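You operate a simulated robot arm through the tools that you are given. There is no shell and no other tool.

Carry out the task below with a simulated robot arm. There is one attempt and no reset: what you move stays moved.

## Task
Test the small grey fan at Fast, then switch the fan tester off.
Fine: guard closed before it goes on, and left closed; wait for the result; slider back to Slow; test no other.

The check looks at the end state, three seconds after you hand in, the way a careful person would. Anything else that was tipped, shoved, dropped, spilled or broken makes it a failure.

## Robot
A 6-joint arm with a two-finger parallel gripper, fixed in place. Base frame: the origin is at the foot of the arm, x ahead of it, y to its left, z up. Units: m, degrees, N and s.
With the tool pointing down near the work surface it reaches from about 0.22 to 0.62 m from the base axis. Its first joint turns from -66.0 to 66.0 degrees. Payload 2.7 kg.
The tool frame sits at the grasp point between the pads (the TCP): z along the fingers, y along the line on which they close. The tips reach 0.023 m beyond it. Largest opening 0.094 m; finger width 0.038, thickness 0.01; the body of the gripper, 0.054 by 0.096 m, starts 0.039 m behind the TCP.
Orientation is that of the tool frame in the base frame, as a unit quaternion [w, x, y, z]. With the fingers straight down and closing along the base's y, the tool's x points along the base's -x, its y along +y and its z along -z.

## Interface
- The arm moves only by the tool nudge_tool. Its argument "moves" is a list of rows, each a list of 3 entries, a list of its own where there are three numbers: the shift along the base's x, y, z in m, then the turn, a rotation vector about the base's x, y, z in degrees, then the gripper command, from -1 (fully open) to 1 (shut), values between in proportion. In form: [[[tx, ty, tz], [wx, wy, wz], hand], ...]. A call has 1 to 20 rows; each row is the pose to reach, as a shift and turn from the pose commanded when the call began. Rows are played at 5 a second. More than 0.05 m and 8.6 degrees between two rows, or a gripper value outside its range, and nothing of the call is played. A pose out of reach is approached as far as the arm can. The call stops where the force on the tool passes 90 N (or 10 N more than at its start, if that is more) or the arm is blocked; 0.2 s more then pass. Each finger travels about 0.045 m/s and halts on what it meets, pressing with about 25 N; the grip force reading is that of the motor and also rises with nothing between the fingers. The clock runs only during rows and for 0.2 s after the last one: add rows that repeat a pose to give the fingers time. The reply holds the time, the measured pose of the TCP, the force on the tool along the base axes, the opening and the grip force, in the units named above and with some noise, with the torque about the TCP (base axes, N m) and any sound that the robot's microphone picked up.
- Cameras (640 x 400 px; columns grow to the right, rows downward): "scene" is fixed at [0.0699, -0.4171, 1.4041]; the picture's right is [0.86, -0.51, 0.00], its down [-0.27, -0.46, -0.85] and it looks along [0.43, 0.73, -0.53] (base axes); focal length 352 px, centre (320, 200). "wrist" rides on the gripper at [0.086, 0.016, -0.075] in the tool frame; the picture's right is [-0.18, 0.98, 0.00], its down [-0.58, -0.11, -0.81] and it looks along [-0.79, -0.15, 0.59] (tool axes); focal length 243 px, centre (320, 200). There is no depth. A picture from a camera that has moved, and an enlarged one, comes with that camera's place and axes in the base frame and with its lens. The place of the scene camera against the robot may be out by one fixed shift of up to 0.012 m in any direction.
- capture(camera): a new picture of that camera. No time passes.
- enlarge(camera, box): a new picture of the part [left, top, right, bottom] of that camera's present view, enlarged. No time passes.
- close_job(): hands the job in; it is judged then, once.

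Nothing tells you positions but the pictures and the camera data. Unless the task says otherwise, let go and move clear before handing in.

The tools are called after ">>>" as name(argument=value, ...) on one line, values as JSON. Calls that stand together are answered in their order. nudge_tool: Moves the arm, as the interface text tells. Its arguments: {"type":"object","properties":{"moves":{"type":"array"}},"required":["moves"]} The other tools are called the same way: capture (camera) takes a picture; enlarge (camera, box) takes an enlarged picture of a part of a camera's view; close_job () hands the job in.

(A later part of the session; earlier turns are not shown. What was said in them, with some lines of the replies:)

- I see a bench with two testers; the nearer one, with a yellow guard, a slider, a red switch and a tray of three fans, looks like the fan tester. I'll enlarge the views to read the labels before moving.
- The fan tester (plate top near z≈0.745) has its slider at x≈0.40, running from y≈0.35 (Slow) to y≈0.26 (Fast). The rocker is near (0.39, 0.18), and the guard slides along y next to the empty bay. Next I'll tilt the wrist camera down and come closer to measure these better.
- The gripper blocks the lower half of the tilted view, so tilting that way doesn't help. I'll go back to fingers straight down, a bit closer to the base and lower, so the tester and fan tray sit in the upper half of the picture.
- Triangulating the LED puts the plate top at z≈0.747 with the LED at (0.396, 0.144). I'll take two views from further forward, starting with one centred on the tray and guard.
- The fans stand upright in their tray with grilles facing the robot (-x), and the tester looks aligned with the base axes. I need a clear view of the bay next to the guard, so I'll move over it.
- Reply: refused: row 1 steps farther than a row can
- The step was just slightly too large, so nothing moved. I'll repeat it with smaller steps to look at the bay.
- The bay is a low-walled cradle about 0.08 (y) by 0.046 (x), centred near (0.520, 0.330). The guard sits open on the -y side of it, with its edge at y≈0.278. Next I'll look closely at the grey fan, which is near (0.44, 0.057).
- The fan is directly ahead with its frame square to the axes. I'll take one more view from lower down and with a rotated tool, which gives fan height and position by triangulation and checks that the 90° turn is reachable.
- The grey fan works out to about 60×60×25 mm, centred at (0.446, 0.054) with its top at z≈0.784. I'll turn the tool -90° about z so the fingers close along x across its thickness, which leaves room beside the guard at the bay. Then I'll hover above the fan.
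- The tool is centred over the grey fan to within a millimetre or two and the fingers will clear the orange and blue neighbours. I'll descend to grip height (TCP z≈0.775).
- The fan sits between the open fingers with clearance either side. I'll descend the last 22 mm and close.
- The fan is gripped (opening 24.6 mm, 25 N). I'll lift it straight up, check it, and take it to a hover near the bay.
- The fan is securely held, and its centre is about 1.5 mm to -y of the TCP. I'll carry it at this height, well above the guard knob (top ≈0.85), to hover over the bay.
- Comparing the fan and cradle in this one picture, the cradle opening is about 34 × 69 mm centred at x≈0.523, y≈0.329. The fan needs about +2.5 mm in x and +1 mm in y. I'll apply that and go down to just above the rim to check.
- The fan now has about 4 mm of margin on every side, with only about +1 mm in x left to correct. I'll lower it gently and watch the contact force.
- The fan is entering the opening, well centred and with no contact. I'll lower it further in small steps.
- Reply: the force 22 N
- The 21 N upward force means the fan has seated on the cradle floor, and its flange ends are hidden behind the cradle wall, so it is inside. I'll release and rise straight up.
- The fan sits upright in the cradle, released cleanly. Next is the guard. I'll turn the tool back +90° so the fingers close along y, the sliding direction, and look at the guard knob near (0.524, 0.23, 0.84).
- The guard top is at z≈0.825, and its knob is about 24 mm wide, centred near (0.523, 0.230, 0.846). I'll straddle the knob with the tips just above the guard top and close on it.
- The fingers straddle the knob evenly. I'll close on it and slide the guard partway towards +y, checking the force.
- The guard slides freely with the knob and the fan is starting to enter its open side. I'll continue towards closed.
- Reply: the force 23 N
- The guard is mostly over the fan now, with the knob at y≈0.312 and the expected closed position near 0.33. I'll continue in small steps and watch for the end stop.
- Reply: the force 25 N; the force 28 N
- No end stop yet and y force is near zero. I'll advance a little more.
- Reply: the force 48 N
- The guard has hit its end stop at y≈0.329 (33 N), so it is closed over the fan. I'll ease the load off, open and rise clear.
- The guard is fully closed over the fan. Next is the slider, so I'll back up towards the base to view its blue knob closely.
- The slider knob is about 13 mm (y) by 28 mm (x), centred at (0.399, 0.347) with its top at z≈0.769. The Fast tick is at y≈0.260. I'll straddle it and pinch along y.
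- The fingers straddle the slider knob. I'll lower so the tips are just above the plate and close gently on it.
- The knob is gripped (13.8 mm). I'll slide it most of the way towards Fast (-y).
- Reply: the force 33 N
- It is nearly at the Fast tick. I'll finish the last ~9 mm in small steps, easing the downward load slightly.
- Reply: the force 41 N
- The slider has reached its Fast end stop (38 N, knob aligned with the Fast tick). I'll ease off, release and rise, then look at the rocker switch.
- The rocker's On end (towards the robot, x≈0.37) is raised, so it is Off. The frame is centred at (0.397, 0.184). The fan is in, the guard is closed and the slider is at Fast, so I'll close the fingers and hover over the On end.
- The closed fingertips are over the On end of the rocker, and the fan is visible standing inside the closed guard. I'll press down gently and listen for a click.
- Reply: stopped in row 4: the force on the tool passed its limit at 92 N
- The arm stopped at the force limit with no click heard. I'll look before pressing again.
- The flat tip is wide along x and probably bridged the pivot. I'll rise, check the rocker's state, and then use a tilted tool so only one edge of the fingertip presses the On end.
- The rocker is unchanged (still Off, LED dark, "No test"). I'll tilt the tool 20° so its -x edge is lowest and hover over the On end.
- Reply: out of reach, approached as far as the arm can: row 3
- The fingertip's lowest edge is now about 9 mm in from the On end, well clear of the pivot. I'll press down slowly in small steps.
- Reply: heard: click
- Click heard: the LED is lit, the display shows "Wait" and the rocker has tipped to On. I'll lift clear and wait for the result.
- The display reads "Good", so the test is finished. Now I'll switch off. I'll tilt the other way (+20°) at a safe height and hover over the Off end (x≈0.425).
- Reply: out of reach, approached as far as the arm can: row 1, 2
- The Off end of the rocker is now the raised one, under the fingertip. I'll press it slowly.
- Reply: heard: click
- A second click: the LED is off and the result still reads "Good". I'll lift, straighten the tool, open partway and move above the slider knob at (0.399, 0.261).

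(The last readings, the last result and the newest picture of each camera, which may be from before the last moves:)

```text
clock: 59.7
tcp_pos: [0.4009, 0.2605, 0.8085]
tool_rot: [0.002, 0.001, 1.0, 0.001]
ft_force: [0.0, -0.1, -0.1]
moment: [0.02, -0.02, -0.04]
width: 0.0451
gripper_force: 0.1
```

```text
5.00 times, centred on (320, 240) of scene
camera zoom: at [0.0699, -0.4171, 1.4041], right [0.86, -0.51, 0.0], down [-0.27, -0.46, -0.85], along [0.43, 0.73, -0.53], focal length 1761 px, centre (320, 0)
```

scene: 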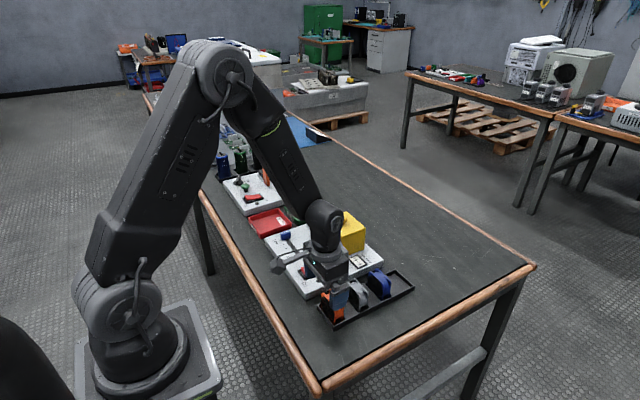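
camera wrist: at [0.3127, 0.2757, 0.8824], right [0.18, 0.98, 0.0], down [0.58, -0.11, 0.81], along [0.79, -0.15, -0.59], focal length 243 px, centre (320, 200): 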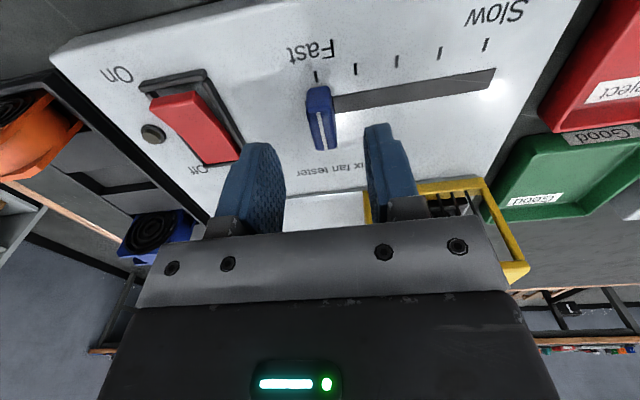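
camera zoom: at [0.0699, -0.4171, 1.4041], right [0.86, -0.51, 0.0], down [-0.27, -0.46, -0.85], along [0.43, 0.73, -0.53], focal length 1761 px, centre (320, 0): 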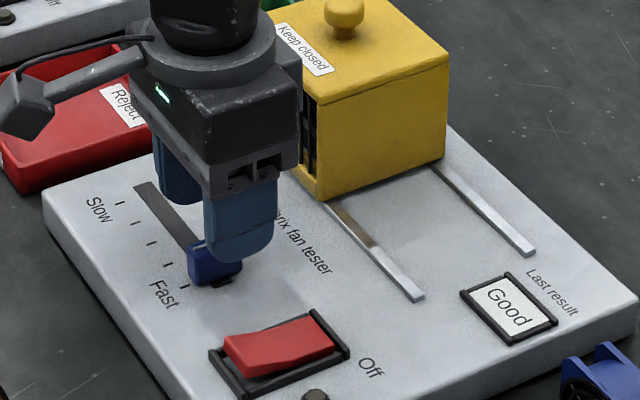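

The rocker is Off and the fingers straddle the slider knob. I'll lower, pinch it and slide it back towards Slow.

>>> nudge_tool(moves=[[[-0.002, 0, -0.015], [0, 0, 0], 0.04], [[-0.002, 0, -0.027], [0, 0, 0], 0.04], [[-0.002, 0, -0.031], [0, 0, 0], 0.04], [[-0.002, 0, -0.031], [0, 0, 0], 0.5], [[-0.002, 0, -0.031], [0, 0, 0], 1], [[-0.002, 0, -0.031], [0, 0, 0], 1], [[-0.002, 0, -0.031], [0, 0, 0], 1], [[-0.002, 0.01, -0.031], [0, 0, 0], 1], [[-0.002, 0.02, -0.031], [0, 0, 0], 1], [[-0.002, 0.03, -0.031], [0, 0, 0], 1], [[-0.002, 0.04, -0.031], [0, 0, 0], 1], [[-0.002, 0.05, -0.031], [0, 0, 0], 1], [[-0.002, 0.06, -0.031], [0, 0, 0], 1], [[-0.002, 0.07, -0.031], [0, 0, 0], 1], [[-0.002, 0.078, -0.031], [0, 0, 0], 1], [[-0.002, 0.078, -0.031], [0, 0, 0], 1]])

>>> enlarge(camera="wrist", box=[220, 60, 420, 185])

```text
clock: 63.1
tcp_pos: [0.397, 0.3385, 0.7792]
tool_rot: [0.002, 0.0, 1.0, 0.0]
ft_force: [9.4, 0.4, -15.7]
moment: [-0.3, 0.67, -0.14]
width: 0.0138
gripper_force: 45.0
```

```text
3.20 times, centred on (320, 122) of wrist
camera zoom: at [0.3091, 0.3551, 0.8516], right [0.18, 0.98, 0.0], down [0.58, -0.11, 0.81], along [0.79, -0.15, -0.59], focal length 776 px, centre (320, 448)
```

zoom: 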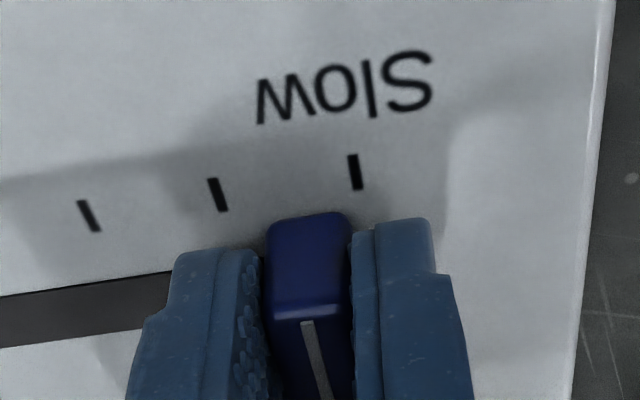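

The knob is nearly at the Slow tick. I'll move it the last ~9 mm to its stop.

>>> nudge_tool(moves=[[[0, 0.004, 0], [0, 0, 0], 1], [[0, 0.007, 0], [0, 0, 0], 1], [[0, 0.0095, 0], [0, 0, 0], 1], [[0, 0.0095, 0], [0, 0, 0], 1]])

>>> enlarge(camera="wrist", box=[220, 60, 420, 185])

```text
clock: 64.1
tcp_pos: [0.3975, 0.347, 0.7784]
tool_rot: [0.001, 0.0, 1.0, 0.0]
ft_force: [16.6, -0.9, -30.7]
moment: [-0.12, -0.68, -0.03]
width: 0.0138
gripper_force: 45.3
```

```text
3.20 times, centred on (320, 122) of wrist
camera zoom: at [0.3092, 0.3635, 0.8517], right [0.18, 0.98, 0.0], down [0.58, -0.11, 0.81], along [0.79, -0.15, -0.59], focal length 776 px, centre (320, 448)
```

zoom: 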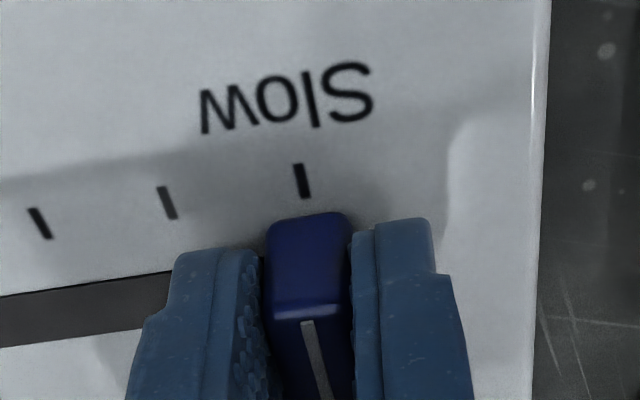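

The knob lines up with the Slow tick, but I haven't felt the stop yet. I'll push about 2 mm more to make sure it is home.

>>> nudge_tool(moves=[[[0, 0.001, -0.001], [0, 0, 0], 1], [[0, 0.0025, -0.001], [0, 0, 0], 1], [[0, 0.0025, -0.001], [0, 0, 0], 1]])

```text
clock: 64.9
tcp_pos: [0.3973, 0.3472, 0.7789]
tool_rot: [0.0, 0.001, 1.0, -0.001]
ft_force: [5.1, -26.2, -3.0]
moment: [-0.19, -0.66, 0.3]
width: 0.0139
gripper_force: 45.0
```

The slider has reached its Slow stop (26 N). I'll ease off, release, rise, and move well clear for a final check.

>>> nudge_tool(moves=[[[0, -0.0018, 0], [0, 0, 0], 1], [[0, -0.0018, 0], [0, 0, 0], 0.6], [[0, -0.0018, 0], [0, 0, 0], 0.2], [[0, -0.0018, 0], [0, 0, 0], 0.04], [[0, -0.0018, 0], [0, 0, 0], 0.04], [[0, -0.0018, 0.02], [0, 0, 0], 0.04], [[0, -0.0018, 0.05], [0, 0, 0], 0.04], [[-0.02, -0.01, 0.09], [0, 0, 0], 0.04], [[-0.05, -0.02, 0.12], [0, 0, 0], 0.04], [[-0.07, -0.03, 0.16], [0, 0, 0], 0.04], [[-0.08, -0.04, 0.2], [0, 0, 0], 0.04], [[-0.08, -0.04, 0.2], [0, 0, 0], 0.04]])

>>> capture(camera="wrist")

>>> enlarge(camera="wrist", box=[180, 40, 440, 203])

>>> enlarge(camera="scene", box=[250, 190, 420, 330])

>>> capture(camera="scene")

```text
clock: 67.5
tcp_pos: [0.3193, 0.3091, 0.9807]
tool_rot: [0.001, 0.0, 1.0, 0.002]
ft_force: [0.1, 0.1, -0.4]
moment: [0.02, 0.03, 0.01]
width: 0.0451
gripper_force: 0.1
```

```text
taken
camera wrist: at [0.2306, 0.3253, 1.0533], right [0.18, 0.98, 0.0], down [0.58, -0.11, 0.81], along [0.79, -0.15, -0.59], focal length 243 px, centre (320, 200)
```

wrist: 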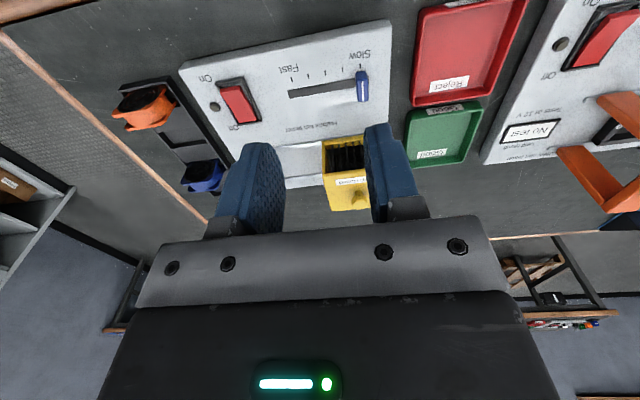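

```text
2.45 times, centred on (310, 122) of wrist
camera zoom: at [0.2306, 0.3253, 1.0533], right [0.18, 0.98, 0.0], down [0.58, -0.11, 0.81], along [0.79, -0.15, -0.59], focal length 595 px, centre (344, 393)
```

zoom: 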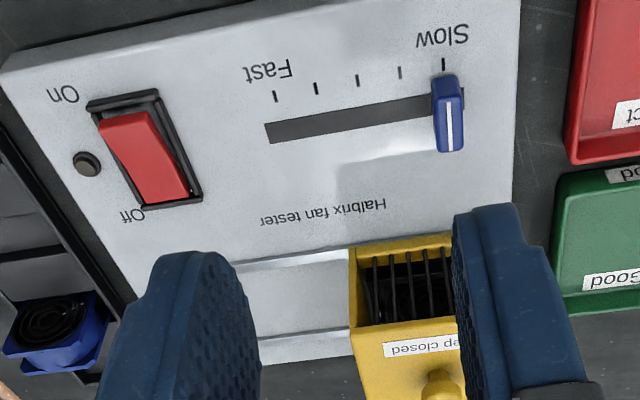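

```text
2.86 times, centred on (335, 260) of scene
camera zoom: at [0.0699, -0.4171, 1.4041], right [0.86, -0.51, 0.0], down [-0.27, -0.46, -0.85], along [0.43, 0.73, -0.53], focal length 1006 px, centre (277, 29)
```

zoom: 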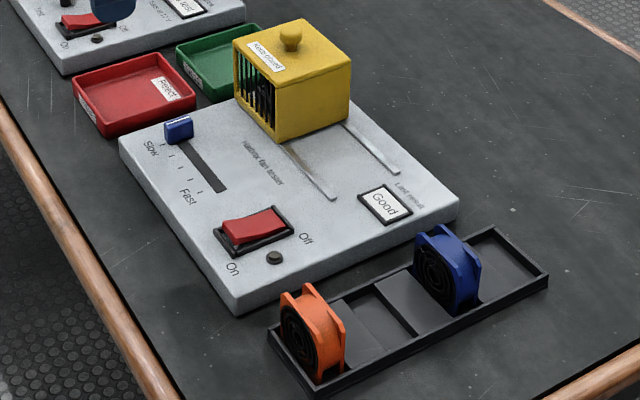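

```text
taken
```

scene: 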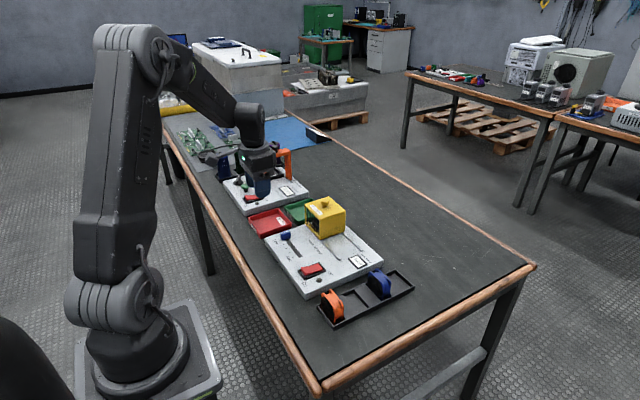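

The final check looks right. The grey fan is in the tester with the guard closed, the result reads "Good", the rocker is Off with the LED dark, and the slider is back at Slow. The other fans are untouched and the arm is clear, so I'm handing in.

>>> close_job()

```text
The job is handed in.
```

The small grey fan was tested at Fast and the result reads "Good". I've handed the job in, and I haven't seen the check's verdict.

- **Guard:** I closed it before switching on, and it stayed closed. The grey fan is still inside the tester.
- **Result:** I waited until the display changed from "Wait" to "Good" before switching off.
- **Tester:** it is switched off and its light is out. The slider is back at its Slow stop.
- **Other fans:** the orange and blue fans were not tested or moved.

My first press on the switch hit the arm's 90 N force limit without flipping it. I checked that nothing had changed, tilted the tool, and the second press worked. The arm is clear of the tester.
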